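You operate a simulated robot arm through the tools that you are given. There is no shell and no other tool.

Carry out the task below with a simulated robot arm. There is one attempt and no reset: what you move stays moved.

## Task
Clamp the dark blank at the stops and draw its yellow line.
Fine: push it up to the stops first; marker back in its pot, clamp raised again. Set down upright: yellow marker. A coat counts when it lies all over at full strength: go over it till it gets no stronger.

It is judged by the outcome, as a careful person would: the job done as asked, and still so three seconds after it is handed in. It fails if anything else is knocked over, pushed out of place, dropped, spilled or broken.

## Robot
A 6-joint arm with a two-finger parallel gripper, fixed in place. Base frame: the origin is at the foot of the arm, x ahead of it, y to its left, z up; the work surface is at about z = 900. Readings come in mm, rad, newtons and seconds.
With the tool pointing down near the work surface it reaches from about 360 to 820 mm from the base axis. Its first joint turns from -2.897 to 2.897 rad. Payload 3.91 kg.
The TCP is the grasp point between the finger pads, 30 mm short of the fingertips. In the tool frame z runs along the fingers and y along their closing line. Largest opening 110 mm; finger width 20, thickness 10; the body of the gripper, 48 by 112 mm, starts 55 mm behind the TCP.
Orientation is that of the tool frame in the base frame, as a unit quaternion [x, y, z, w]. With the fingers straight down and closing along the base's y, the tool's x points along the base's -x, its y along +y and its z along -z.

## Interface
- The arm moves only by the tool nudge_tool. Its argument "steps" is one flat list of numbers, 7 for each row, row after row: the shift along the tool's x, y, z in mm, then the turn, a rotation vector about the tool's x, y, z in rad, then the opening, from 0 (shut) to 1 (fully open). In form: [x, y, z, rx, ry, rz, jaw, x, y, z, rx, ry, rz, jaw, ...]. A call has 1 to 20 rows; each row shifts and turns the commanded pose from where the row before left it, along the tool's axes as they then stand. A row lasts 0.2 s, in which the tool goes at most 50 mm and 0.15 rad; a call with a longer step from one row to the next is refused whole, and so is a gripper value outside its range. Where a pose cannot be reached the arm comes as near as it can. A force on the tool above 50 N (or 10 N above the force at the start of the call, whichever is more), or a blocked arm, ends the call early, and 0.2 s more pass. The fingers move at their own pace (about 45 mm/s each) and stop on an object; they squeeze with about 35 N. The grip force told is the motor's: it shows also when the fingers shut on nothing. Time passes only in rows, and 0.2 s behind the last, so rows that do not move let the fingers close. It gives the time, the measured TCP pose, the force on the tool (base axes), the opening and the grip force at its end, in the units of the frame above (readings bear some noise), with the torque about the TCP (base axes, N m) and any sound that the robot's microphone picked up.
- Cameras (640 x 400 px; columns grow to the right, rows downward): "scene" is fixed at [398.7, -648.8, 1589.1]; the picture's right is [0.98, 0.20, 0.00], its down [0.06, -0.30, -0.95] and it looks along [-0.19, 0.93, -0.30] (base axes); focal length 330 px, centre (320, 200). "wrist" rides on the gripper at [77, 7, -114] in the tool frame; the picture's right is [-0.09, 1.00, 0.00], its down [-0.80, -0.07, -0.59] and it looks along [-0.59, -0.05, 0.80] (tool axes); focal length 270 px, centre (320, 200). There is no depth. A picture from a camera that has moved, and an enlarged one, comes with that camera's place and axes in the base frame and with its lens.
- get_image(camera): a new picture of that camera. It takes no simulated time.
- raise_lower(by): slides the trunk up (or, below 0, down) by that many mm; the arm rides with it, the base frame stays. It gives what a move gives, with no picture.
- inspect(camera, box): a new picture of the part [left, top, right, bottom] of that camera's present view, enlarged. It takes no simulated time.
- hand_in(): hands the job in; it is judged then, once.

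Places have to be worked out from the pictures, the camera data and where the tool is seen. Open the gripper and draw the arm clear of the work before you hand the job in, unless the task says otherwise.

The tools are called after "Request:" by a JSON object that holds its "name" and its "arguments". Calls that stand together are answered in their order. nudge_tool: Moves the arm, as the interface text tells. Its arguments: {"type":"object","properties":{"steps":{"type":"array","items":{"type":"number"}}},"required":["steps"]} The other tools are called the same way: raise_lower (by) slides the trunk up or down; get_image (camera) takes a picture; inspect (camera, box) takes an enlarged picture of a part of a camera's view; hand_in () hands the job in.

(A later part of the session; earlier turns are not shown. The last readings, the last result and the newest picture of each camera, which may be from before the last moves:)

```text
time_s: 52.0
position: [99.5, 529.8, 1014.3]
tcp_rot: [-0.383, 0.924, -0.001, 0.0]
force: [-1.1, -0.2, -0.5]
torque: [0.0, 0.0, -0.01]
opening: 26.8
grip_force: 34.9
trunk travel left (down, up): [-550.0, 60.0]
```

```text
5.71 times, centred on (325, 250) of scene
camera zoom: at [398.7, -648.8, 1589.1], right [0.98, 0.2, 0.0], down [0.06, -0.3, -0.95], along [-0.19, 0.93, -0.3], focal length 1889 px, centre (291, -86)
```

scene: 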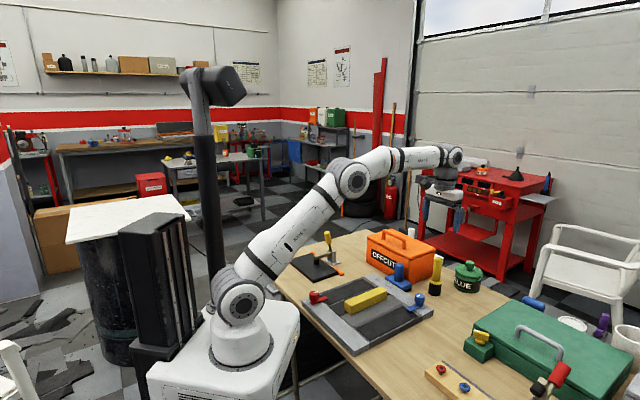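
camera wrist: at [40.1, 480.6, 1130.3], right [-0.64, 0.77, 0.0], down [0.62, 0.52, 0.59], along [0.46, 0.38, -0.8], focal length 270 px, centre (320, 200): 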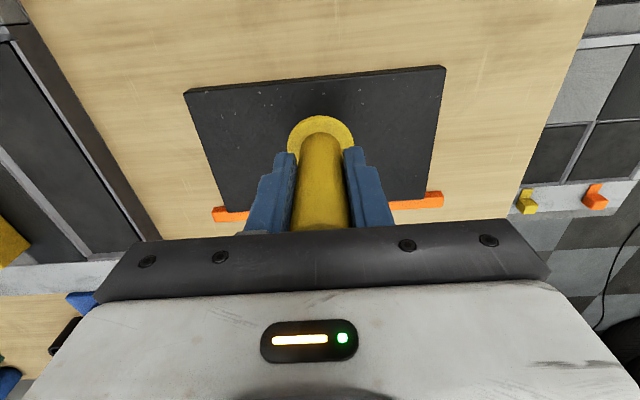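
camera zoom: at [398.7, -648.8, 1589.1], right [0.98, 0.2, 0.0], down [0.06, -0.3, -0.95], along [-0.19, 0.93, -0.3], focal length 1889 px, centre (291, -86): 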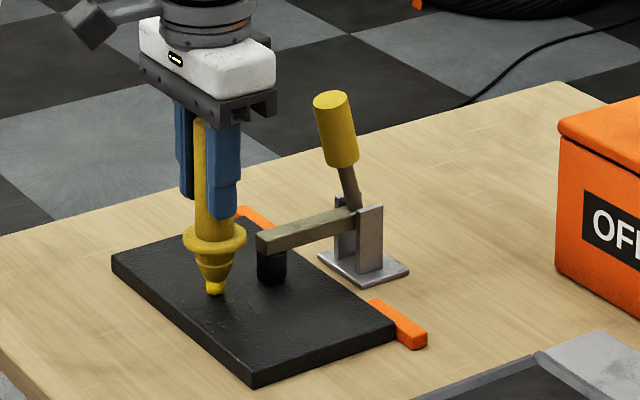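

The nib hovers just above the blank between the rear edge and the pad. I'll zoom to judge the gap and nib position.

Request:
{"name": "inspect", "arguments": {"camera": "scene", "box": [300, 238, 336, 268]}}

Request:
{"name": "inspect", "arguments": {"camera": "wrist", "box": [180, 60, 450, 220]}}

```text
13.33 times, centred on (318, 253) of scene
camera zoom: at [398.7, -648.8, 1589.1], right [0.98, 0.2, 0.0], down [0.06, -0.3, -0.95], along [-0.19, 0.93, -0.3], focal length 4407 px, centre (347, -507)
```

zoom: 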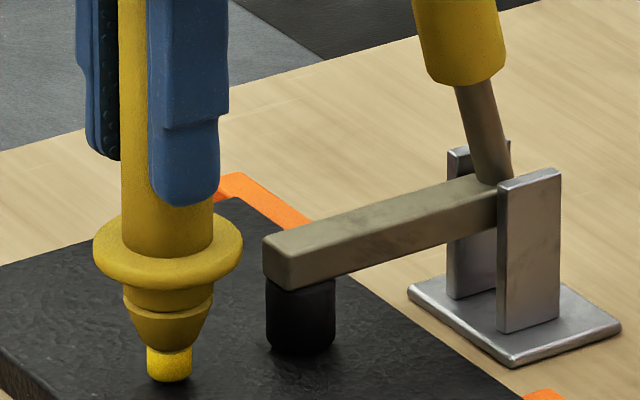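

```text
2.37 times, centred on (315, 140) of wrist
camera zoom: at [40.1, 480.6, 1130.3], right [-0.64, 0.77, 0.0], down [0.62, 0.52, 0.59], along [0.46, 0.38, -0.8], focal length 641 px, centre (332, 342)
```

zoom: 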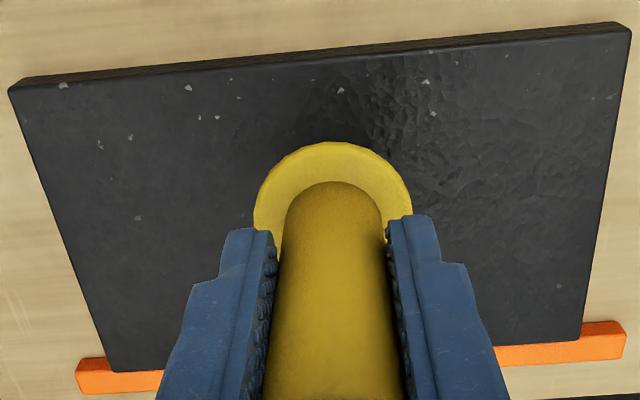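

The nib is about 8–10 mm above the surface. I'll lower in 1 mm steps watching the force for first contact.

Request:
{"name": "nudge_tool", "arguments": {"steps": [0, 0, 2, 0, 0, 0, 0, 0, 0, 2, 0, 0, 0, 0, 0, 0, 1, 0, 0, 0, 0]}}

Request:
{"name": "nudge_tool", "arguments": {"steps": [0, 0, 1, 0, 0, 0, 0, 0, 0, 1, 0, 0, 0, 0]}}

Request:
{"name": "inspect", "arguments": {"camera": "scene", "box": [300, 238, 336, 268]}}

```text
time_s: 52.8
position: [101.7, 529.3, 1013.6]
tcp_rot: [-0.383, 0.924, 0.0, 0.0]
force: [-2.4, 0.1, 14.8]
torque: [0.2, 0.36, 0.07]
opening: 26.9
grip_force: 35.4
trunk travel left (down, up): [-550.0, 60.0]
```

```text
time_s: 53.4
position: [100.2, 529.3, 1010.8]
tcp_rot: [-0.382, 0.924, 0.001, 0.001]
force: [0.0, 1.8, 29.1]
torque: [0.01, -0.49, -0.01]
opening: 27.0
grip_force: 35.2
trunk travel left (down, up): [-550.0, 60.0]
```

```text
13.33 times, centred on (318, 253) of scene
camera zoom: at [398.7, -648.8, 1589.1], right [0.98, 0.2, 0.0], down [0.06, -0.3, -0.95], along [-0.19, 0.93, -0.3], focal length 4407 px, centre (347, -507)
```

zoom: 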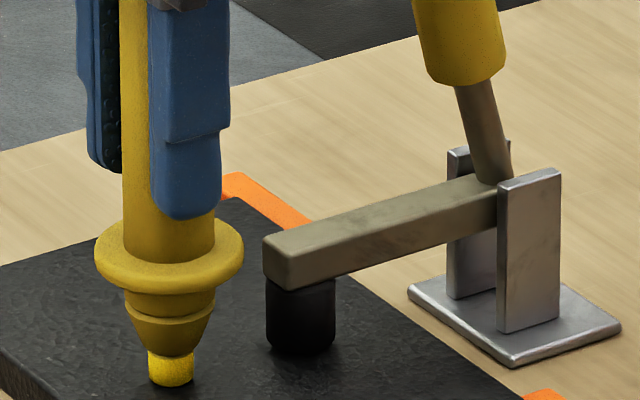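

Contact is made (29 N, a bit much; the marker slid about 2 mm in the grip). I'll lift off and see whether the touch left a yellow mark.

Request:
{"name": "nudge_tool", "arguments": {"steps": [0, 0, -5, 0, 0, 0, 0, 0, 0, -15, 0, 0, 0, 0]}}

Request:
{"name": "inspect", "arguments": {"camera": "scene", "box": [300, 238, 336, 268]}}

Request:
{"name": "inspect", "arguments": {"camera": "wrist", "box": [180, 60, 450, 220]}}

```text
time_s: 54.0
position: [101.9, 529.3, 1028.2]
tcp_rot: [-0.383, 0.924, -0.003, 0.0]
force: [0.2, 0.7, -0.2]
torque: [-0.01, -0.01, 0.01]
opening: 26.8
grip_force: 34.9
trunk travel left (down, up): [-550.0, 60.0]
```

```text
13.33 times, centred on (318, 253) of scene
camera zoom: at [398.7, -648.8, 1589.1], right [0.98, 0.2, 0.0], down [0.06, -0.3, -0.95], along [-0.19, 0.93, -0.3], focal length 4407 px, centre (347, -507)
```

zoom: 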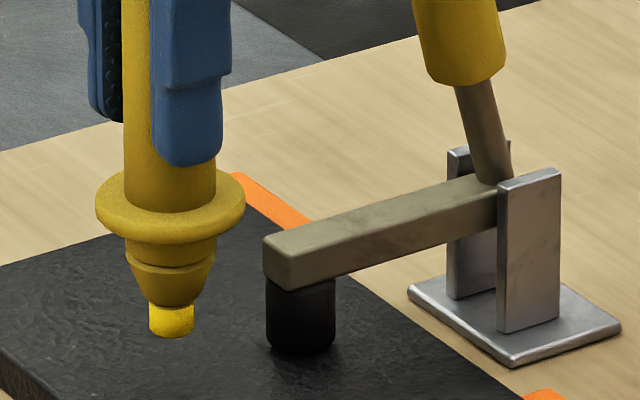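

```text
2.37 times, centred on (315, 140) of wrist
camera zoom: at [41.1, 481.1, 1143.4], right [-0.64, 0.77, 0.0], down [0.62, 0.52, 0.59], along [0.46, 0.38, -0.81], focal length 641 px, centre (332, 342)
```

zoom: 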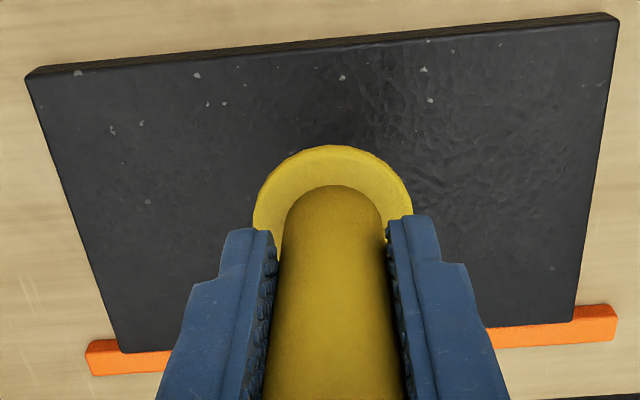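

A bare touch left no mark here. I'll touch down lightly and drag along the length to see where yellow appears.

Request:
{"name": "nudge_tool", "arguments": {"steps": [0, 0, 10, 0, 0, 0, 0, 0, 0, 5, 0, 0, 0, 0, 0, 0, 1, 0, 0, 0, 0, 0, 0, 0.5, 0, 0, 0, 0]}}

```text
time_s: 55.0
position: [101.2, 530.4, 1012.8]
tcp_rot: [-0.383, 0.924, -0.001, -0.001]
force: [-0.6, 0.5, -0.1]
torque: [-0.03, -0.02, 0.04]
opening: 26.8
grip_force: 34.6
trunk travel left (down, up): [-550.0, 60.0]
```

No contact yet; lowering a bit further in half-millimetre steps.

Request:
{"name": "nudge_tool", "arguments": {"steps": [0, 0, 0.7, 0, 0, 0, 0, 0, 0, 0.7, 0, 0, 0, 0]}}

```text
time_s: 55.6
position: [102.3, 529.0, 1012.2]
tcp_rot: [-0.382, 0.924, 0.0, 0.0]
force: [-0.6, 1.0, 6.0]
torque: [0.2, 0.13, 0.02]
opening: 26.7
grip_force: 35.3
trunk travel left (down, up): [-550.0, 60.0]
```

Light contact at 6 N. Now dragging 80 mm along −s (tool −y).

Request:
{"name": "nudge_tool", "arguments": {"steps": [0, -5, 0, 0, 0, 0, 0, 0, -5, 0, 0, 0, 0, 0, 0, -5, 0, 0, 0, 0, 0, 0, -5, 0, 0, 0, 0, 0, 0, -5, 0, 0, 0, 0, 0, 0, -5, 0, 0, 0, 0, 0, 0, -5, 0, 0, 0, 0, 0, 0, -5, 0, 0, 0, 0, 0, 0, -5, 0, 0, 0, 0, 0, 0, -5, 0, 0, 0, 0, 0, 0, -5, 0, 0, 0, 0, 0, 0, -5, 0, 0, 0, 0, 0]}}

Request:
{"name": "inspect", "arguments": {"camera": "scene", "box": [285, 220, 355, 285]}}

Request:
{"name": "inspect", "arguments": {"camera": "wrist", "box": [180, 60, 450, 220]}}

```text
time_s: 58.2
position: [144.1, 488.6, 1011.8]
tcp_rot: [-0.383, 0.924, -0.001, 0.0]
force: [0.3, 0.2, 1.6]
torque: [-0.05, -0.07, 0.01]
opening: 26.9
grip_force: 34.6
trunk travel left (down, up): [-550.0, 60.0]
```

```text
6.15 times, centred on (320, 252) of scene
camera zoom: at [398.7, -648.8, 1589.1], right [0.98, 0.2, 0.0], down [0.06, -0.3, -0.95], along [-0.19, 0.93, -0.3], focal length 2034 px, centre (320, -123)
```

zoom: 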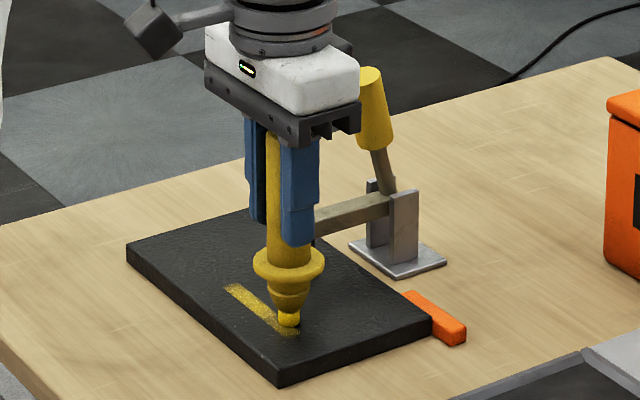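

```text
2.37 times, centred on (315, 140) of wrist
camera zoom: at [83.9, 439.2, 1126.4], right [-0.64, 0.77, 0.0], down [0.62, 0.52, 0.59], along [0.46, 0.38, -0.8], focal length 641 px, centre (332, 342)
```

zoom: 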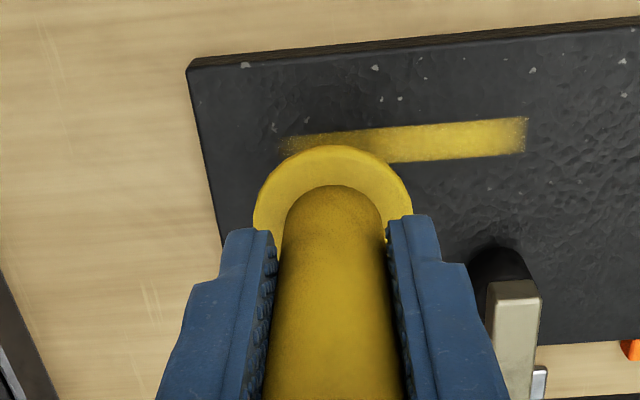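

Yellow appears as a neat strip about 11 mm wide, parallel to the rear edge, where I dragged. I'll lift off and look at it closely.

Request:
{"name": "nudge_tool", "arguments": {"steps": [0, 0, -5, 0, 0, 0, 0, 0, 0, -25, 0, 0, 0, 0, 40, 0, -20, 0, 0, 0, 0, 40, 0, -20, 0, 0, 0, 0]}}

Request:
{"name": "inspect", "arguments": {"camera": "scene", "box": [300, 250, 345, 285]}}

Request:
{"name": "inspect", "arguments": {"camera": "wrist", "box": [200, 60, 450, 220]}}

```text
time_s: 59.2
position: [88.0, 432.4, 1081.8]
tcp_rot: [-0.382, 0.924, -0.001, 0.001]
force: [-1.2, -0.4, -1.6]
torque: [-0.01, -0.01, -0.01]
opening: 26.9
grip_force: 34.6
trunk travel left (down, up): [-550.0, 60.0]
```

```text
11.43 times, centred on (322, 268) of scene
camera zoom: at [398.7, -648.8, 1589.1], right [0.98, 0.2, 0.0], down [0.06, -0.3, -0.95], along [-0.19, 0.93, -0.3], focal length 3777 px, centre (291, -571)
```

zoom: 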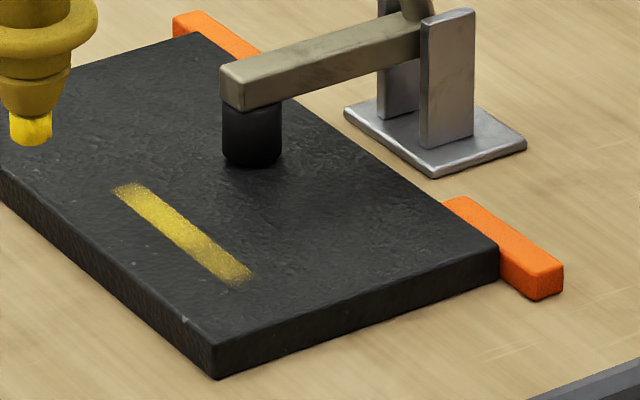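

```text
2.50 times, centred on (325, 140) of wrist
camera zoom: at [27.5, 382.6, 1197.0], right [-0.64, 0.77, 0.0], down [0.62, 0.52, 0.59], along [0.46, 0.38, -0.8], focal length 676 px, centre (308, 350)
```

zoom: 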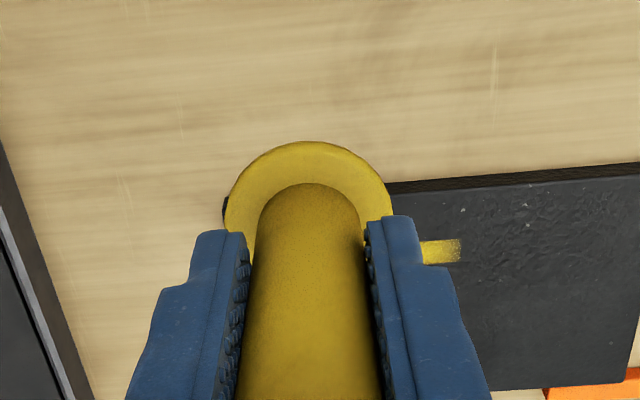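

I'll zoom tightly on the strip's ends to see whether it is bounded by a fixed area.

Request:
{"name": "inspect", "arguments": {"camera": "scene", "box": [305, 263, 321, 275]}}

Request:
{"name": "inspect", "arguments": {"camera": "scene", "box": [306, 262, 314, 268]}}

Request:
{"name": "inspect", "arguments": {"camera": "scene", "box": [313, 268, 321, 276]}}

```text
16.00 times, centred on (313, 269) of scene
camera zoom: at [398.7, -648.8, 1589.1], right [0.98, 0.2, 0.0], down [0.06, -0.3, -0.95], along [-0.19, 0.93, -0.3], focal length 5288 px, centre (432, -904)
```

zoom: 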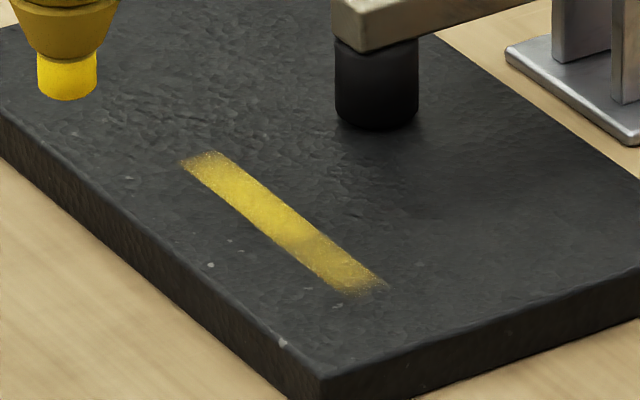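

```text
16.00 times, centred on (310, 265) of scene
camera zoom: at [398.7, -648.8, 1589.1], right [0.98, 0.2, 0.0], down [0.06, -0.3, -0.95], along [-0.19, 0.93, -0.3], focal length 5288 px, centre (480, -840)
```

zoom: 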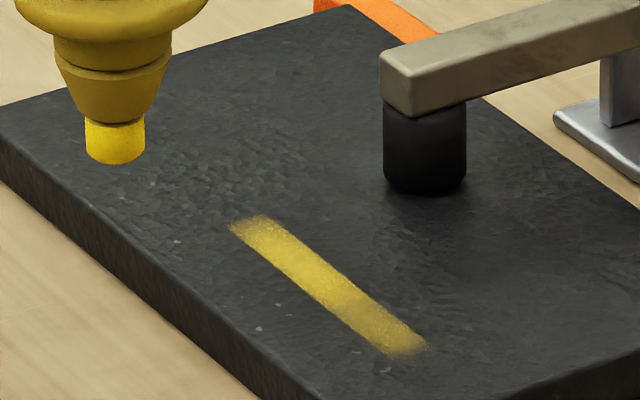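

```text
16.00 times, centred on (317, 272) of scene
camera zoom: at [398.7, -648.8, 1589.1], right [0.98, 0.2, 0.0], down [0.06, -0.3, -0.95], along [-0.19, 0.93, -0.3], focal length 5288 px, centre (368, -952)
```

zoom: 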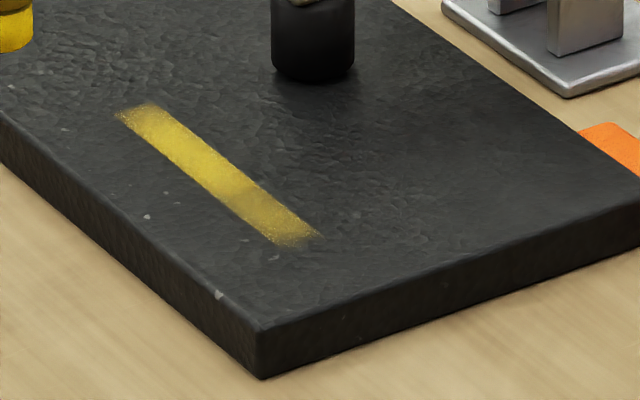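

The strip has sharp straight sides and soft ends, so it seems to fill a fixed line area under the nib. I'll return to the same spot, extend the stroke to the −s side, and see where it stops.

Request:
{"name": "nudge_tool", "arguments": {"steps": [-40, 0, 20, 0, 0, 0, 0, -40, 0, 20, 0, 0, 0, 0, 0, 0, 23, 0, 0, 0, 0, 0, 0, 5, 0, 0, 0, 0, 0, 0, 2.3, 0, 0, 0, 0, 0, -4, 0, 0, 0, 0, 0, 0, -5, 0, 0, 0, 0, 0, 0, -5, 0, 0, 0, 0, 0, 0, -5, 0, 0, 0, 0, 0, 0, -5, 0, 0, 0, 0, 0, 0, -5, 0, 0, 0, 0, 0]}}

Request:
{"name": "inspect", "arguments": {"camera": "scene", "box": [295, 240, 345, 285]}}

Request:
{"name": "inspect", "arguments": {"camera": "wrist", "box": [200, 60, 450, 220]}}

```text
time_s: 61.6
position: [163.5, 466.6, 1011.6]
tcp_rot: [-0.382, 0.924, 0.0, -0.001]
force: [0.0, 2.2, 13.6]
torque: [0.03, -0.23, -0.02]
opening: 26.7
grip_force: 35.0
trunk travel left (down, up): [-550.0, 60.0]
```

```text
8.89 times, centred on (320, 262) of scene
camera zoom: at [398.7, -648.8, 1589.1], right [0.98, 0.2, 0.0], down [0.06, -0.3, -0.95], along [-0.19, 0.93, -0.3], focal length 2938 px, centre (320, -356)
```

zoom: 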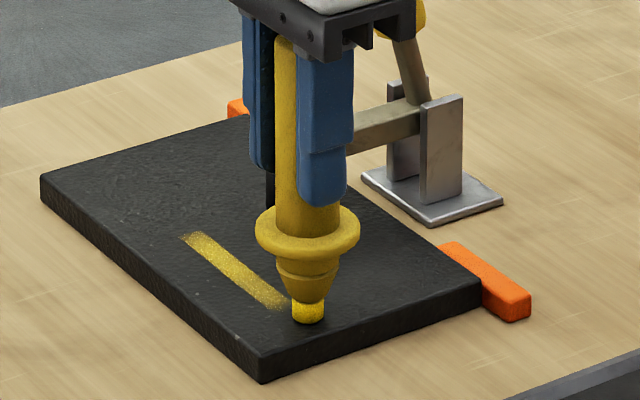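

```text
2.50 times, centred on (325, 140) of wrist
camera zoom: at [103.0, 417.8, 1126.5], right [-0.64, 0.77, 0.0], down [0.62, 0.52, 0.59], along [0.46, 0.38, -0.8], focal length 676 px, centre (308, 350)
```

zoom: 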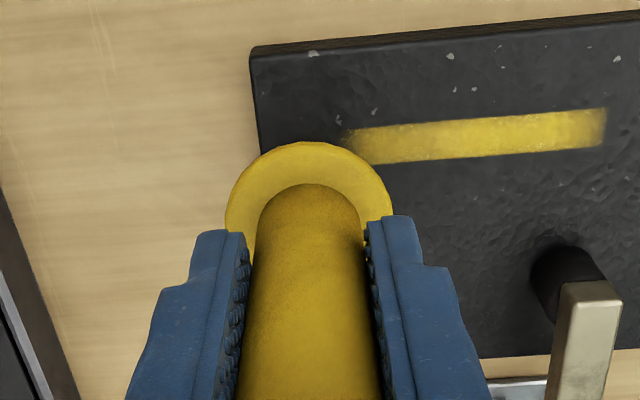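

The strip now ends at about S = −79 even though the nib went past it, so the line area is bounded, and my stroke is on it. Now I'll draw the whole way back toward the +s end.

Request:
{"name": "nudge_tool", "arguments": {"steps": [0, 5, 0, 0, 0, 0, 0, 0, 5, 0, 0, 0, 0, 0, 0, 5, 0, 0, 0, 0, 0, 0, 5, 0, 0, 0, 0, 0, 0, 5, 0, 0, 0, 0, 0, 0, 5, 0, 0, 0, 0, 0, 0, 5, 0, 0, 0, 0, 0, 0, 5, 0, 0, 0, 0, 0, 0, 5, 0, 0, 0, 0, 0, 0, 5, 0, 0, 0, 0, 0, 0, 5, 0, 0, 0, 0, 0, 0, 5, 0, 0, 0, 0, 0, 0, 5, 0, 0, 0, 0, 0, 0, 5, 0, 0, 0, 0, 0, 0, 5, 0, 0, 0, 0, 0, 0, 5, 0, 0, 0, 0, 0, 0, 5, 0, 0, 0, 0, 0, 0, 5, 0, 0, 0, 0, 0]}}

Request:
{"name": "nudge_tool", "arguments": {"steps": [0, 5, 0, 0, 0, 0, 0, 0, 5, 0, 0, 0, 0, 0, 0, 5, 0, 0, 0, 0, 0, 0, 5, 0, 0, 0, 0, 0, 0, 5, 0, 0, 0, 0, 0, 0, 5, 0, 0, 0, 0, 0, 0, 5, 0, 0, 0, 0, 0, 0, 5, 0, 0, 0, 0, 0, 0, 5, 0, 0, 0, 0, 0, 0, 5, 0, 0, 0, 0, 0, 0, 5, 0, 0, 0, 0, 0, 0, 5, 0, 0, 0, 0, 0, 0, 5, 0, 0, 0, 0, 0, 0, 5, 0, 0, 0, 0, 0, 0, 5, 0, 0, 0, 0, 0, 0, 5, 0, 0, 0, 0, 0]}}

Request:
{"name": "inspect", "arguments": {"camera": "scene", "box": [285, 240, 345, 285]}}

Request:
{"name": "get_image", "arguments": {"camera": "wrist"}}

```text
time_s: 65.4
position: [100.3, 531.0, 1011.0]
tcp_rot: [-0.382, 0.924, -0.001, 0.001]
force: [-0.2, 0.2, 1.1]
torque: [-0.06, -0.01, -0.03]
opening: 26.9
grip_force: 35.2
trunk travel left (down, up): [-550.0, 60.0]
```

```text
time_s: 68.8
position: [43.5, 587.5, 1011.1]
tcp_rot: [-0.383, 0.924, -0.002, 0.0]
force: [-0.5, 0.1, 0.0]
torque: [0.0, -0.01, -0.02]
opening: 26.9
grip_force: 34.9
trunk travel left (down, up): [-550.0, 60.0]
```

```text
8.89 times, centred on (315, 262) of scene
camera zoom: at [398.7, -648.8, 1589.1], right [0.98, 0.2, 0.0], down [0.06, -0.3, -0.95], along [-0.19, 0.93, -0.3], focal length 2938 px, centre (364, -356)
```

zoom: 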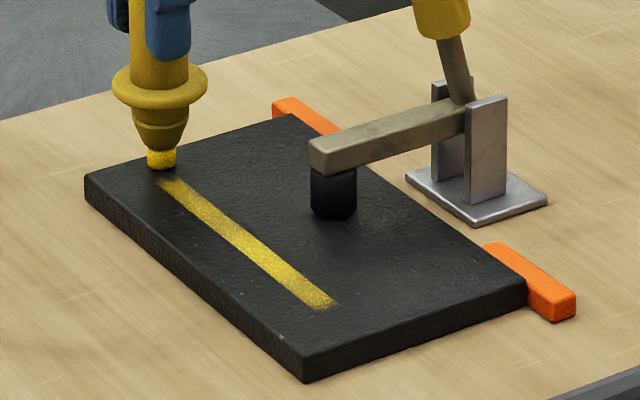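

```text
taken
camera wrist: at [-16.6, 539.1, 1126.4], right [-0.64, 0.77, 0.0], down [0.62, 0.52, 0.59], along [0.46, 0.38, -0.8], focal length 270 px, centre (320, 200)
```

wrist: 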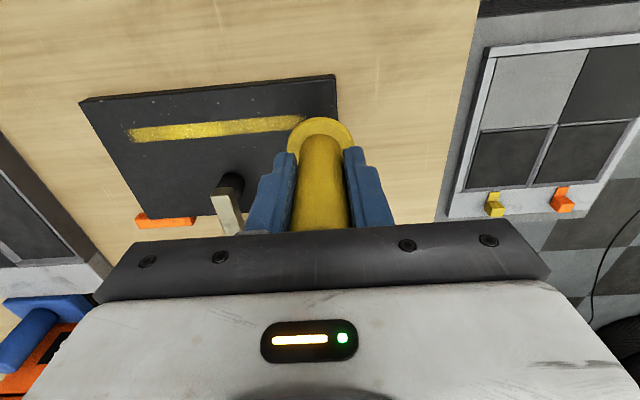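

The whole strip is now showing. The force faded toward this end, so the contact is very light; I'll zoom in on the strip before the next passes.

Request:
{"name": "inspect", "arguments": {"camera": "wrist", "box": [110, 90, 320, 220]}}

Request:
{"name": "inspect", "arguments": {"camera": "wrist", "box": [120, 100, 220, 160]}}

Request:
{"name": "inspect", "arguments": {"camera": "wrist", "box": [210, 95, 310, 155]}}

```text
3.05 times, centred on (215, 155) of wrist
camera zoom: at [-16.6, 539.1, 1126.4], right [-0.64, 0.77, 0.0], down [0.62, 0.52, 0.59], along [0.46, 0.38, -0.8], focal length 824 px, centre (640, 337)
```

zoom: 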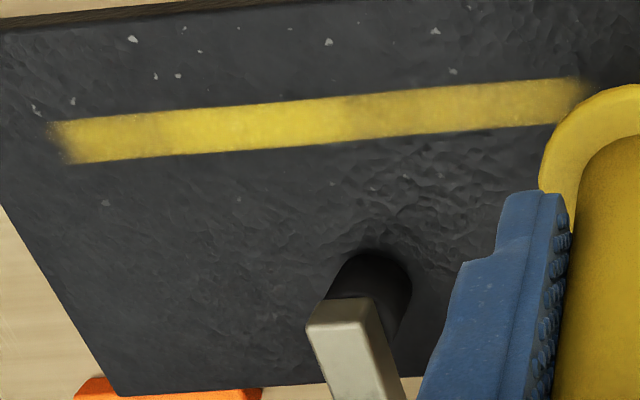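

```text
6.40 times, centred on (170, 130) of wrist
camera zoom: at [-16.6, 539.1, 1126.4], right [-0.64, 0.77, 0.0], down [0.62, 0.52, 0.59], along [0.46, 0.38, -0.8], focal length 1730 px, centre (1280, 648)
```

zoom: 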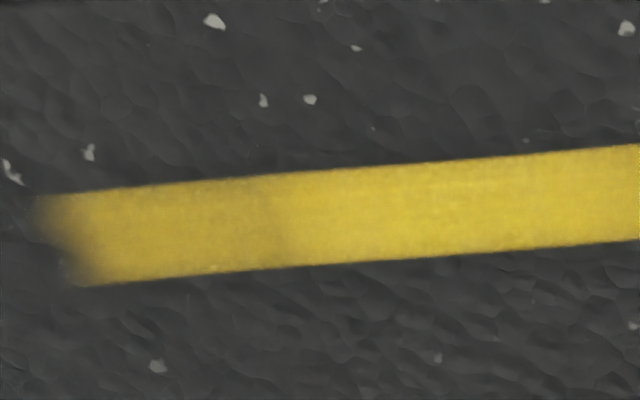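

```text
6.40 times, centred on (260, 125) of wrist
camera zoom: at [-16.6, 539.1, 1126.4], right [-0.64, 0.77, 0.0], down [0.62, 0.52, 0.59], along [0.46, 0.38, -0.8], focal length 1730 px, centre (704, 680)
```

zoom: 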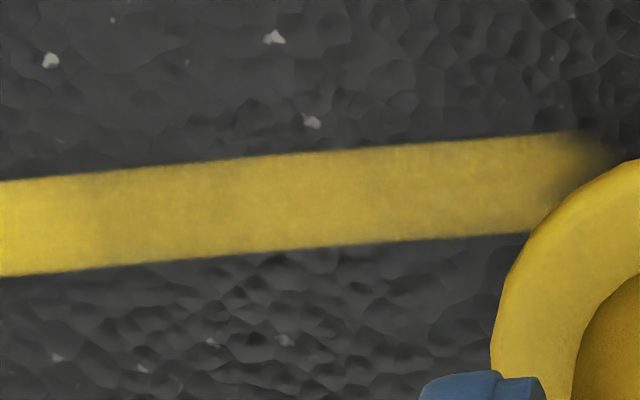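

The strip has sharp sides; one-pass parts are paler than two-pass parts, so more passes are needed. I'll re-establish light contact here and go over it again.

Request:
{"name": "nudge_tool", "arguments": {"steps": [0, 0, 0.6, 0, 0, 0, 0, 0, 0, 0.4, 0, 0, 0, 0]}}

```text
time_s: 69.4
position: [42.8, 587.8, 1011.0]
tcp_rot: [-0.382, 0.924, 0.001, 0.0]
force: [-0.3, 1.0, 6.1]
torque: [0.3, 0.11, 0.03]
opening: 27.0
grip_force: 35.4
trunk travel left (down, up): [-550.0, 60.0]
```

Contact at 6 N. Going over the whole line back toward the −s end.

Request:
{"name": "nudge_tool", "arguments": {"steps": [0, -5, 0, 0, 0, 0, 0, 0, -5, 0, 0, 0, 0, 0, 0, -5, 0, 0, 0, 0, 0, 0, -5, 0, 0, 0, 0, 0, 0, -5, 0, 0, 0, 0, 0, 0, -5, 0, 0, 0, 0, 0, 0, -5, 0, 0, 0, 0, 0, 0, -5, 0, 0, 0, 0, 0, 0, -5, 0, 0, 0, 0, 0, 0, -5, 0, 0, 0, 0, 0, 0, -5, 0, 0, 0, 0, 0, 0, -5, 0, 0, 0, 0, 0, 0, -5, 0, 0, 0, 0, 0, 0, -5, 0, 0, 0, 0, 0, 0, -5, 0, 0, 0, 0, 0, 0, -5, 0, 0, 0, 0, 0, 0, -5, 0, 0, 0, 0, 0]}}

Request:
{"name": "nudge_tool", "arguments": {"steps": [0, -5, 0, 0, 0, 0, 0, 0, -5, 0, 0, 0, 0, 0, 0, -5, 0, 0, 0, 0, 0, 0, -5, 0, 0, 0, 0, 0, 0, -5, 0, 0, 0, 0, 0, 0, -5, 0, 0, 0, 0, 0, 0, -5, 0, 0, 0, 0, 0, 0, -5, 0, 0, 0, 0, 0, 0, -5, 0, 0, 0, 0, 0, 0, -5, 0, 0, 0, 0, 0, 0, -5, 0, 0, 0, 0, 0, 0, -5, 0, 0, 0, 0, 0, 0, -5, 0, 0, 0, 0, 0, 0, -5, 0, 0, 0, 0, 0, 0, -5, 0, 0, 0, 0, 0, 0, -5, 0, 0, 0, 0, 0]}}

Request:
{"name": "inspect", "arguments": {"camera": "scene", "box": [285, 240, 345, 285]}}

Request:
{"name": "get_image", "arguments": {"camera": "wrist"}}

```text
time_s: 73.0
position: [103.8, 527.3, 1009.3]
tcp_rot: [-0.383, 0.924, -0.002, 0.0]
force: [-0.1, 0.0, -0.4]
torque: [-0.01, 0.03, 0.01]
opening: 26.8
grip_force: 35.5
trunk travel left (down, up): [-550.0, 60.0]
```

```text
time_s: 76.4
position: [160.5, 471.7, 1010.7]
tcp_rot: [-0.383, 0.924, -0.001, 0.0]
force: [-0.5, 0.9, 1.7]
torque: [0.09, 0.06, 0.02]
opening: 26.8
grip_force: 34.4
trunk travel left (down, up): [-550.0, 60.0]
```

```text
8.89 times, centred on (315, 262) of scene
camera zoom: at [398.7, -648.8, 1589.1], right [0.98, 0.2, 0.0], down [0.06, -0.3, -0.95], along [-0.19, 0.93, -0.3], focal length 2938 px, centre (364, -356)
```

zoom: 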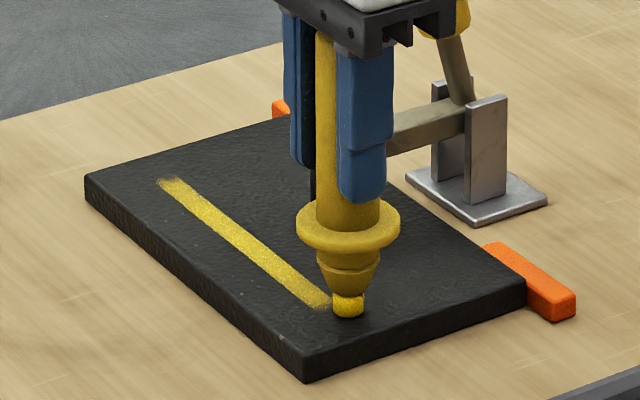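

```text
taken
camera wrist: at [100.4, 422.4, 1125.5], right [-0.64, 0.77, 0.0], down [0.62, 0.52, 0.59], along [0.46, 0.38, -0.8], focal length 270 px, centre (320, 200)
```

wrist: 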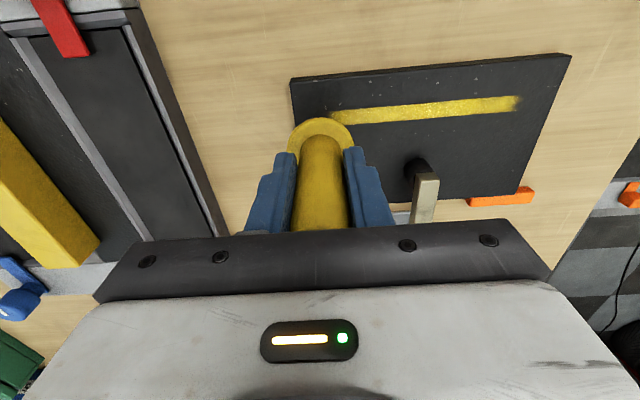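

Force stayed near zero in the middle, so contact may be marginal there. Zooming in to see how even the coat is.

Request:
{"name": "inspect", "arguments": {"camera": "wrist", "box": [320, 80, 440, 150]}}

Request:
{"name": "inspect", "arguments": {"camera": "wrist", "box": [420, 80, 540, 150]}}

Request:
{"name": "inspect", "arguments": {"camera": "scene", "box": [297, 256, 322, 272]}}

```text
5.33 times, centred on (380, 115) of wrist
camera zoom: at [100.4, 422.4, 1125.5], right [-0.64, 0.77, 0.0], down [0.62, 0.52, 0.59], along [0.46, 0.38, -0.8], focal length 1442 px, centre (0, 653)
```

zoom: 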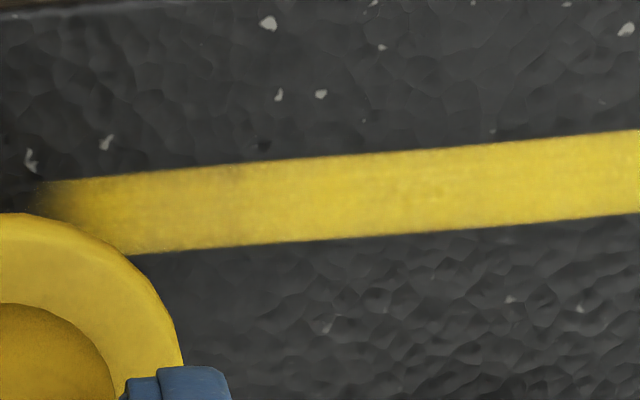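

```text
5.33 times, centred on (480, 115) of wrist
camera zoom: at [100.4, 422.4, 1125.5], right [-0.64, 0.77, 0.0], down [0.62, 0.52, 0.59], along [0.46, 0.38, -0.8], focal length 1442 px, centre (-533, 653)
```

zoom: 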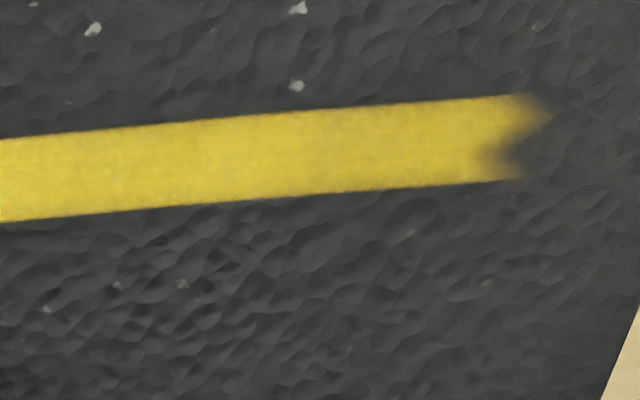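

```text
16.00 times, centred on (310, 264) of scene
camera zoom: at [398.7, -648.8, 1589.1], right [0.98, 0.2, 0.0], down [0.06, -0.3, -0.95], along [-0.19, 0.93, -0.3], focal length 5288 px, centre (488, -824)
```

zoom: 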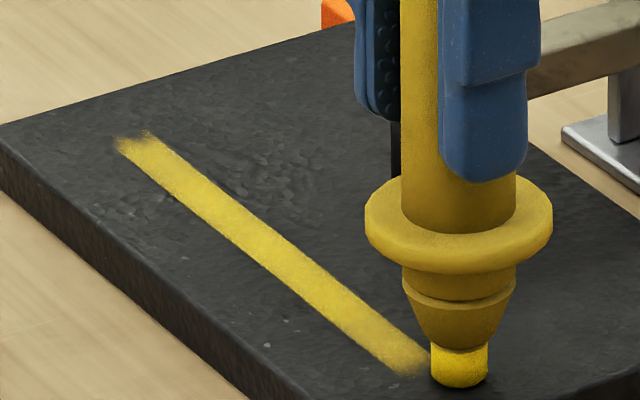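

The line area is bounded at about S = −79 … +65 (centred on the blank) and 12 mm wide; its ends are still ragged. I'll press slightly more and go over it again slowly, well past both ends.

Request:
{"name": "nudge_tool", "arguments": {"steps": [0, 0, 0.6, 0, 0, 0, 0, 0, 4, 0, 0, 0, 0, 0, 0, 4, 0, 0, 0, 0, 0, 0, 4, 0, 0, 0, 0, 0, 0, 4, 0, 0, 0, 0, 0, 0, 4, 0, 0, 0, 0, 0, 0, 4, 0, 0, 0, 0, 0, 0, 4, 0, 0, 0, 0, 0, 0, 4, 0, 0, 0, 0, 0, 0, 4, 0, 0, 0, 0, 0, 0, 4, 0, 0, 0, 0, 0, 0, 4, 0, 0, 0, 0, 0, 0, 4, 0, 0, 0, 0, 0, 0, 4, 0, 0, 0, 0, 0, 0, 4, 0, 0, 0, 0, 0, 0, 4, 0, 0, 0, 0, 0, 0, 4, 0, 0, 0, 0, 0, 0, 4, 0, 0, 0, 0, 0, 0, 4, 0, 0, 0, 0, 0, 0, 4, 0, 0, 0, 0, 0]}}

Request:
{"name": "nudge_tool", "arguments": {"steps": [0, 4, 0, 0, 0, 0, 0, 0, 4, 0, 0, 0, 0, 0, 0, 4, 0, 0, 0, 0, 0, 0, 4, 0, 0, 0, 0, 0, 0, 4, 0, 0, 0, 0, 0, 0, 4, 0, 0, 0, 0, 0, 0, 4, 0, 0, 0, 0, 0, 0, 4, 0, 0, 0, 0, 0, 0, 4, 0, 0, 0, 0, 0, 0, 4, 0, 0, 0, 0, 0, 0, 4, 0, 0, 0, 0, 0, 0, 4, 0, 0, 0, 0, 0, 0, 4, 0, 0, 0, 0, 0, 0, 4, 0, 0, 0, 0, 0, 0, 4, 0, 0, 0, 0, 0, 0, 4, 0, 0, 0, 0, 0, 0, 4, 0, 0, 0, 0, 0, 0, 4, 0, 0, 0, 0, 0, 0, 4, 0, 0, 0, 0, 0, 0, 4, 0, 0, 0, 0, 0]}}

Request:
{"name": "get_image", "arguments": {"camera": "wrist"}}

Request:
{"name": "inspect", "arguments": {"camera": "wrist", "box": [110, 90, 320, 220]}}

```text
time_s: 80.6
position: [108.5, 523.4, 1008.9]
tcp_rot: [-0.382, 0.924, 0.0, -0.001]
force: [-0.2, 0.7, -0.5]
torque: [-0.02, -0.02, -0.02]
opening: 26.7
grip_force: 35.3
trunk travel left (down, up): [-550.0, 60.0]
```

```text
time_s: 84.8
position: [50.4, 581.4, 1009.2]
tcp_rot: [-0.383, 0.924, -0.001, 0.0]
force: [-0.5, 1.2, -0.9]
torque: [0.01, -0.02, 0.01]
opening: 26.7
grip_force: 35.2
trunk travel left (down, up): [-550.0, 60.0]
```

```text
taken
camera wrist: at [-9.9, 532.6, 1124.5], right [-0.64, 0.77, 0.0], down [0.62, 0.52, 0.59], along [0.46, 0.38, -0.8], focal length 270 px, centre (320, 200)
```

wrist: 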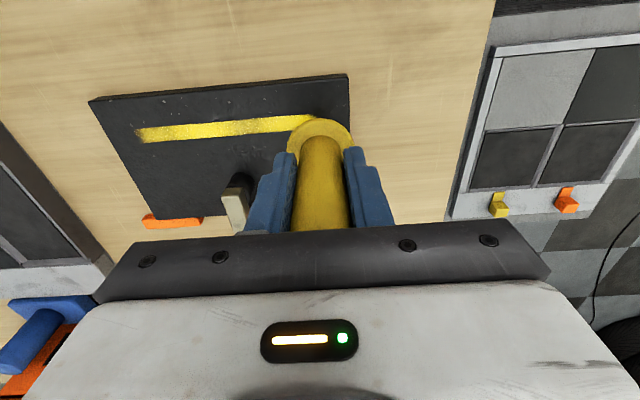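

```text
3.05 times, centred on (215, 155) of wrist
camera zoom: at [-9.9, 532.6, 1124.5], right [-0.64, 0.77, 0.0], down [0.62, 0.52, 0.59], along [0.46, 0.38, -0.8], focal length 824 px, centre (640, 337)
```

zoom: 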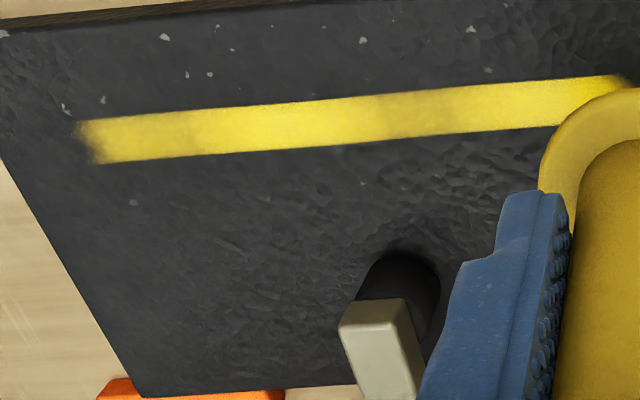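

The coat is getting brighter and more even. I'll zoom on both ends to compare with before.

Request:
{"name": "inspect", "arguments": {"camera": "wrist", "box": [125, 105, 215, 160]}}

Request:
{"name": "inspect", "arguments": {"camera": "scene", "box": [300, 245, 336, 285]}}

Request:
{"name": "inspect", "arguments": {"camera": "scene", "box": [293, 248, 320, 268]}}

```text
7.11 times, centred on (170, 132) of wrist
camera zoom: at [-9.9, 532.6, 1124.5], right [-0.64, 0.77, 0.0], down [0.62, 0.52, 0.59], along [0.46, 0.38, -0.8], focal length 1922 px, centre (1387, 680)
```

zoom: 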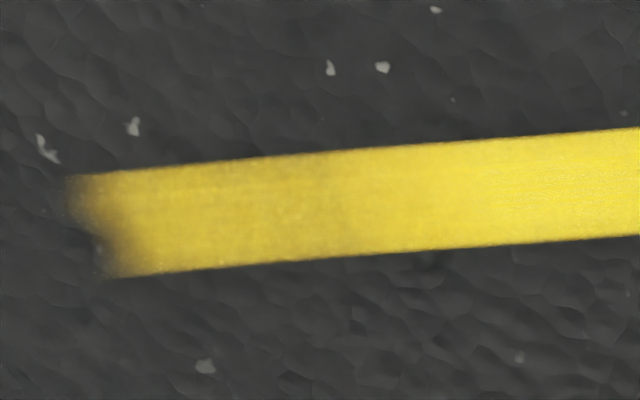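

```text
10.00 times, centred on (318, 265) of scene
camera zoom: at [398.7, -648.8, 1589.1], right [0.98, 0.2, 0.0], down [0.06, -0.3, -0.95], along [-0.19, 0.93, -0.3], focal length 3305 px, centre (340, -450)
```

zoom: 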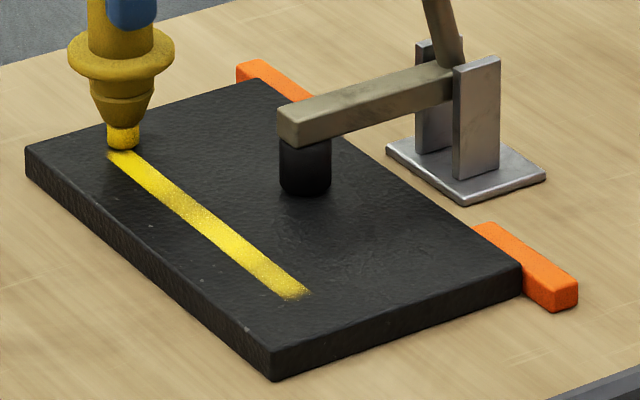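

```text
16.00 times, centred on (306, 258) of scene
camera zoom: at [398.7, -648.8, 1589.1], right [0.98, 0.2, 0.0], down [0.06, -0.3, -0.95], along [-0.19, 0.93, -0.3], focal length 5288 px, centre (536, -728)
```

zoom: 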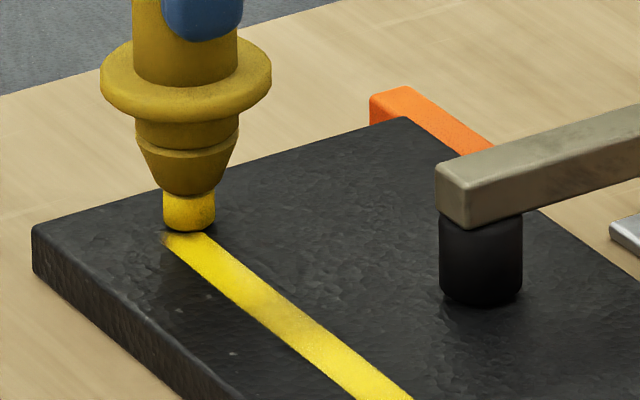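

The coat is strengthening but still paler toward the −s end. I'll renew the contact and make further slow passes.

Request:
{"name": "nudge_tool", "arguments": {"steps": [0, 4, 0.5, 0, 0, 0, 0, 0, 2, 0.4, 0, 0, 0, 0]}}

```text
time_s: 85.4
position: [46.2, 584.9, 1010.4]
tcp_rot: [-0.383, 0.924, -0.002, 0.0]
force: [0.9, -0.9, 4.6]
torque: [-0.08, -0.16, -0.02]
opening: 27.3
grip_force: 35.1
trunk travel left (down, up): [-550.0, 60.0]
```

Contact at 4.6 N. Slow pass toward −s with a tiny added downward feed to keep contact.

Request:
{"name": "nudge_tool", "arguments": {"steps": [0, -4, 0.05, 0, 0, 0, 0, 0, -4, 0.05, 0, 0, 0, 0, 0, -4, 0.05, 0, 0, 0, 0, 0, -4, 0.05, 0, 0, 0, 0, 0, -4, 0.05, 0, 0, 0, 0, 0, -4, 0.05, 0, 0, 0, 0, 0, -4, 0.05, 0, 0, 0, 0, 0, -4, 0.05, 0, 0, 0, 0, 0, -4, 0.05, 0, 0, 0, 0, 0, -4, 0.05, 0, 0, 0, 0, 0, -4, 0.05, 0, 0, 0, 0, 0, -4, 0.05, 0, 0, 0, 0, 0, -4, 0.05, 0, 0, 0, 0, 0, -4, 0.05, 0, 0, 0, 0, 0, -4, 0.05, 0, 0, 0, 0, 0, -4, 0.05, 0, 0, 0, 0, 0, -4, 0.05, 0, 0, 0, 0, 0, -4, 0.05, 0, 0, 0, 0, 0, -4, 0.05, 0, 0, 0, 0, 0, -4, 0.05, 0, 0, 0, 0]}}

Request:
{"name": "nudge_tool", "arguments": {"steps": [0, -4, 0.05, 0, 0, 0, 0, 0, -4, 0.05, 0, 0, 0, 0, 0, -4, 0.05, 0, 0, 0, 0, 0, -4, 0.05, 0, 0, 0, 0, 0, -4, 0.05, 0, 0, 0, 0, 0, -4, 0.05, 0, 0, 0, 0, 0, -4, 0.05, 0, 0, 0, 0, 0, -4, 0.05, 0, 0, 0, 0, 0, -4, 0.05, 0, 0, 0, 0, 0, -4, 0.05, 0, 0, 0, 0, 0, -4, 0.05, 0, 0, 0, 0, 0, -4, 0.05, 0, 0, 0, 0, 0, -4, 0.05, 0, 0, 0, 0, 0, -4, 0.05, 0, 0, 0, 0, 0, -4, 0, 0, 0, 0, 0, 0, -4, 0, 0, 0, 0, 0, 0, -4, 0, 0, 0, 0, 0, 0, -4, 0, 0, 0, 0, 0, 0, -4, 0, 0, 0, 0, 0, 0, -4, 0, 0, 0, 0, 0]}}

Request:
{"name": "get_image", "arguments": {"camera": "wrist"}}

Request:
{"name": "inspect", "arguments": {"camera": "scene", "box": [293, 245, 335, 280]}}

```text
time_s: 89.6
position: [102.9, 527.9, 1009.0]
tcp_rot: [-0.382, 0.924, 0.0, 0.001]
force: [-6.7, 5.5, 27.1]
torque: [0.71, 0.48, 0.04]
opening: 26.4
grip_force: 35.2
trunk travel left (down, up): [-550.0, 60.0]
```

```text
time_s: 93.8
position: [158.2, 471.0, 1005.8]
tcp_rot: [-0.383, 0.924, 0.0, 0.001]
force: [-4.5, 7.5, 27.2]
torque: [0.71, 0.41, 0.05]
opening: 27.1
grip_force: 34.9
trunk travel left (down, up): [-550.0, 60.0]
```

```text
taken
camera wrist: at [97.7, 422.4, 1120.3], right [-0.64, 0.77, 0.0], down [0.62, 0.52, 0.6], along [0.46, 0.38, -0.8], focal length 270 px, centre (320, 200)
```

wrist: 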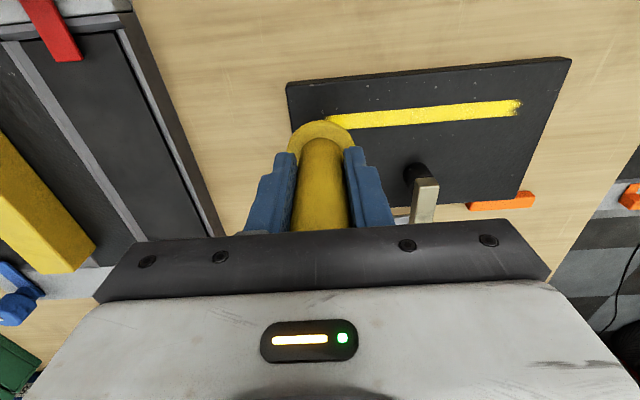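

```text
11.43 times, centred on (314, 262) of scene
camera zoom: at [398.7, -648.8, 1589.1], right [0.98, 0.2, 0.0], down [0.06, -0.3, -0.95], along [-0.19, 0.93, -0.3], focal length 3777 px, centre (389, -514)
```

zoom: 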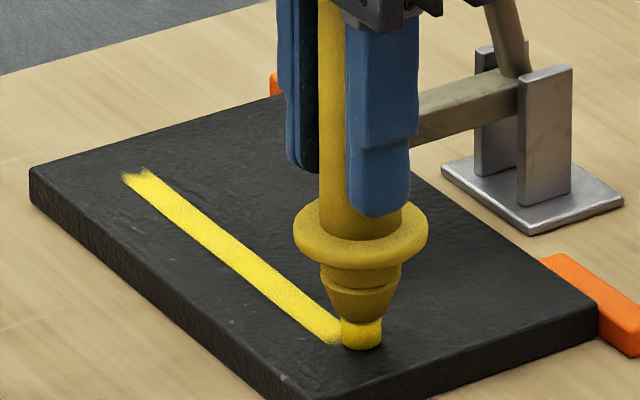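

Force rose to 27 N, more than needed, but the strip is now bright and even. I'll ease off 2 mm and zoom in on both ends.

Request:
{"name": "nudge_tool", "arguments": {"steps": [0, 0, -2, 0, 0, 0, 0]}}

Request:
{"name": "inspect", "arguments": {"camera": "wrist", "box": [320, 85, 430, 145]}}

Request:
{"name": "inspect", "arguments": {"camera": "wrist", "box": [420, 85, 530, 145]}}

Request:
{"name": "inspect", "arguments": {"camera": "scene", "box": [293, 255, 318, 271]}}

```text
time_s: 94.2
position: [159.1, 472.4, 1004.8]
tcp_rot: [-0.383, 0.924, -0.001, 0.0]
force: [-4.9, 3.5, 14.3]
torque: [0.38, 0.33, 0.03]
opening: 26.5
grip_force: 34.9
trunk travel left (down, up): [-550.0, 60.0]
```

```text
5.82 times, centred on (375, 115) of wrist
camera zoom: at [98.2, 422.9, 1120.7], right [-0.64, 0.77, 0.0], down [0.62, 0.52, 0.59], along [0.46, 0.38, -0.81], focal length 1573 px, centre (0, 694)
```

zoom: 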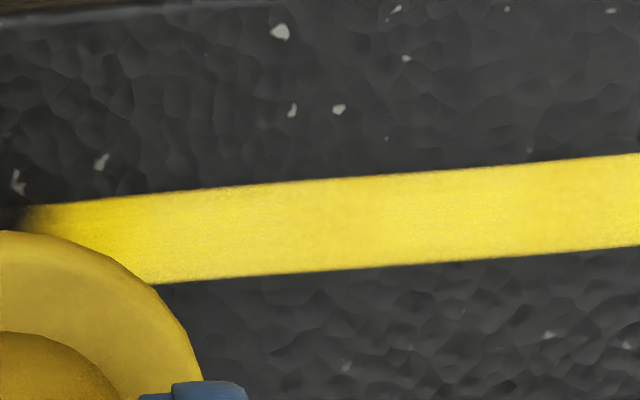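

```text
5.82 times, centred on (475, 115) of wrist
camera zoom: at [98.2, 422.9, 1120.7], right [-0.64, 0.77, 0.0], down [0.62, 0.52, 0.59], along [0.46, 0.38, -0.81], focal length 1573 px, centre (-582, 694)
```

zoom: 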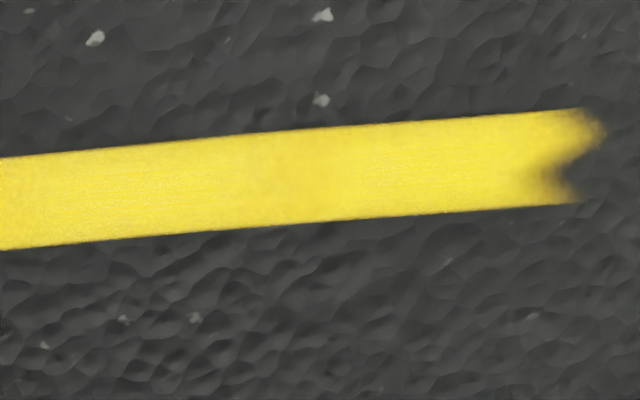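

```text
16.00 times, centred on (306, 263) of scene
camera zoom: at [398.7, -648.8, 1589.1], right [0.98, 0.2, 0.0], down [0.06, -0.3, -0.95], along [-0.19, 0.93, -0.3], focal length 5288 px, centre (552, -808)
```

zoom: 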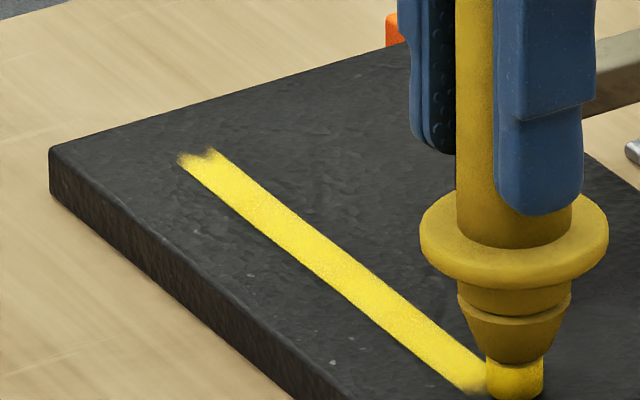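

Nearly uniform now; the ends have a ragged, brush-like shape. I'll make another full pass with lighter contact, going further past the +s end (still on the blank), to see whether the ends fill in.

Request:
{"name": "nudge_tool", "arguments": {"steps": [0, 4, -0.6, 0, 0, 0, 0, 0, 4, 0, 0, 0, 0, 0, 0, 4, 0, 0, 0, 0, 0, 0, 4, 0, 0, 0, 0, 0, 0, 4, 0, 0, 0, 0, 0, 0, 4, 0, 0, 0, 0, 0, 0, 4, 0, 0, 0, 0, 0, 0, 4, 0, 0, 0, 0, 0, 0, 4, 0, 0, 0, 0, 0, 0, 4, 0, 0, 0, 0, 0, 0, 4, 0, 0, 0, 0, 0, 0, 4, 0, 0, 0, 0, 0, 0, 4, 0, 0, 0, 0, 0, 0, 4, 0, 0, 0, 0, 0, 0, 4, 0, 0, 0, 0, 0, 0, 4, 0, 0, 0, 0, 0, 0, 4, 0, 0, 0, 0, 0, 0, 4, 0, 0, 0, 0, 0, 0, 4, 0, 0, 0, 0, 0, 0, 4, 0, 0, 0, 0, 0]}}

```text
time_s: 98.4
position: [103.6, 528.5, 1008.2]
tcp_rot: [-0.383, 0.924, 0.0, -0.001]
force: [0.0, 0.0, -0.4]
torque: [-0.02, 0.0, -0.01]
opening: 26.8
grip_force: 34.9
trunk travel left (down, up): [-550.0, 60.0]
```

Contact was lost in the middle going this way; I'll lower until it touches again.

Request:
{"name": "nudge_tool", "arguments": {"steps": [0, 0, 0.7, 0, 0, 0, 0, 0, 0, 0.7, 0, 0, 0, 0]}}

```text
time_s: 99.0
position: [103.3, 527.8, 1006.3]
tcp_rot: [-0.382, 0.924, -0.001, 0.0]
force: [0.5, -0.2, -0.8]
torque: [0.03, 0.04, -0.01]
opening: 26.9
grip_force: 35.2
trunk travel left (down, up): [-550.0, 60.0]
```

Request:
{"name": "nudge_tool", "arguments": {"steps": [0, 0, 0.7, 0, 0, 0, 0, 0, 0, 0.5, 0, 0, 0, 0]}}

Request:
{"name": "inspect", "arguments": {"camera": "scene", "box": [293, 245, 335, 280]}}

```text
time_s: 99.6
position: [102.5, 529.1, 1005.8]
tcp_rot: [-0.382, 0.924, 0.0, 0.0]
force: [1.2, 0.8, 4.5]
torque: [0.08, 0.0, 0.0]
opening: 26.7
grip_force: 34.9
trunk travel left (down, up): [-550.0, 60.0]
```

```text
11.43 times, centred on (314, 262) of scene
camera zoom: at [398.7, -648.8, 1589.1], right [0.98, 0.2, 0.0], down [0.06, -0.3, -0.95], along [-0.19, 0.93, -0.3], focal length 3777 px, centre (389, -514)
```

zoom: 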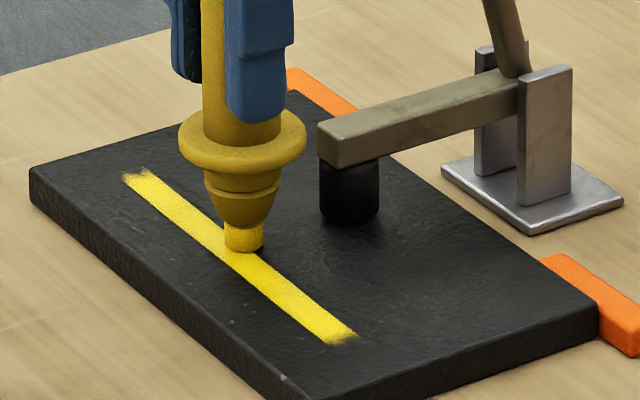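

Contact 4.5 N at mid-line. Continuing to the +s end, past it to about S = +84.

Request:
{"name": "nudge_tool", "arguments": {"steps": [0, 4, 0.05, 0, 0, 0, 0, 0, 4, 0.05, 0, 0, 0, 0, 0, 4, 0.05, 0, 0, 0, 0, 0, 4, 0.05, 0, 0, 0, 0, 0, 4, 0, 0, 0, 0, 0, 0, 4, 0, 0, 0, 0, 0, 0, 4, 0, 0, 0, 0, 0, 0, 4, 0, 0, 0, 0, 0, 0, 4, 0, 0, 0, 0, 0, 0, 4, 0, 0, 0, 0, 0, 0, 4, 0, 0, 0, 0, 0, 0, 4, 0, 0, 0, 0, 0, 0, 4, 0, 0, 0, 0, 0, 0, 4, 0, 0, 0, 0, 0, 0, 4, 0, 0, 0, 0, 0, 0, 4, 0, 0, 0, 0, 0]}}

```text
time_s: 103.0
position: [58.6, 573.5, 1004.6]
tcp_rot: [-0.383, 0.924, -0.001, 0.0]
force: [4.6, -3.4, 16.6]
torque: [-0.3, -0.37, -0.03]
opening: 26.7
grip_force: 35.2
trunk travel left (down, up): [-550.0, 60.0]
```

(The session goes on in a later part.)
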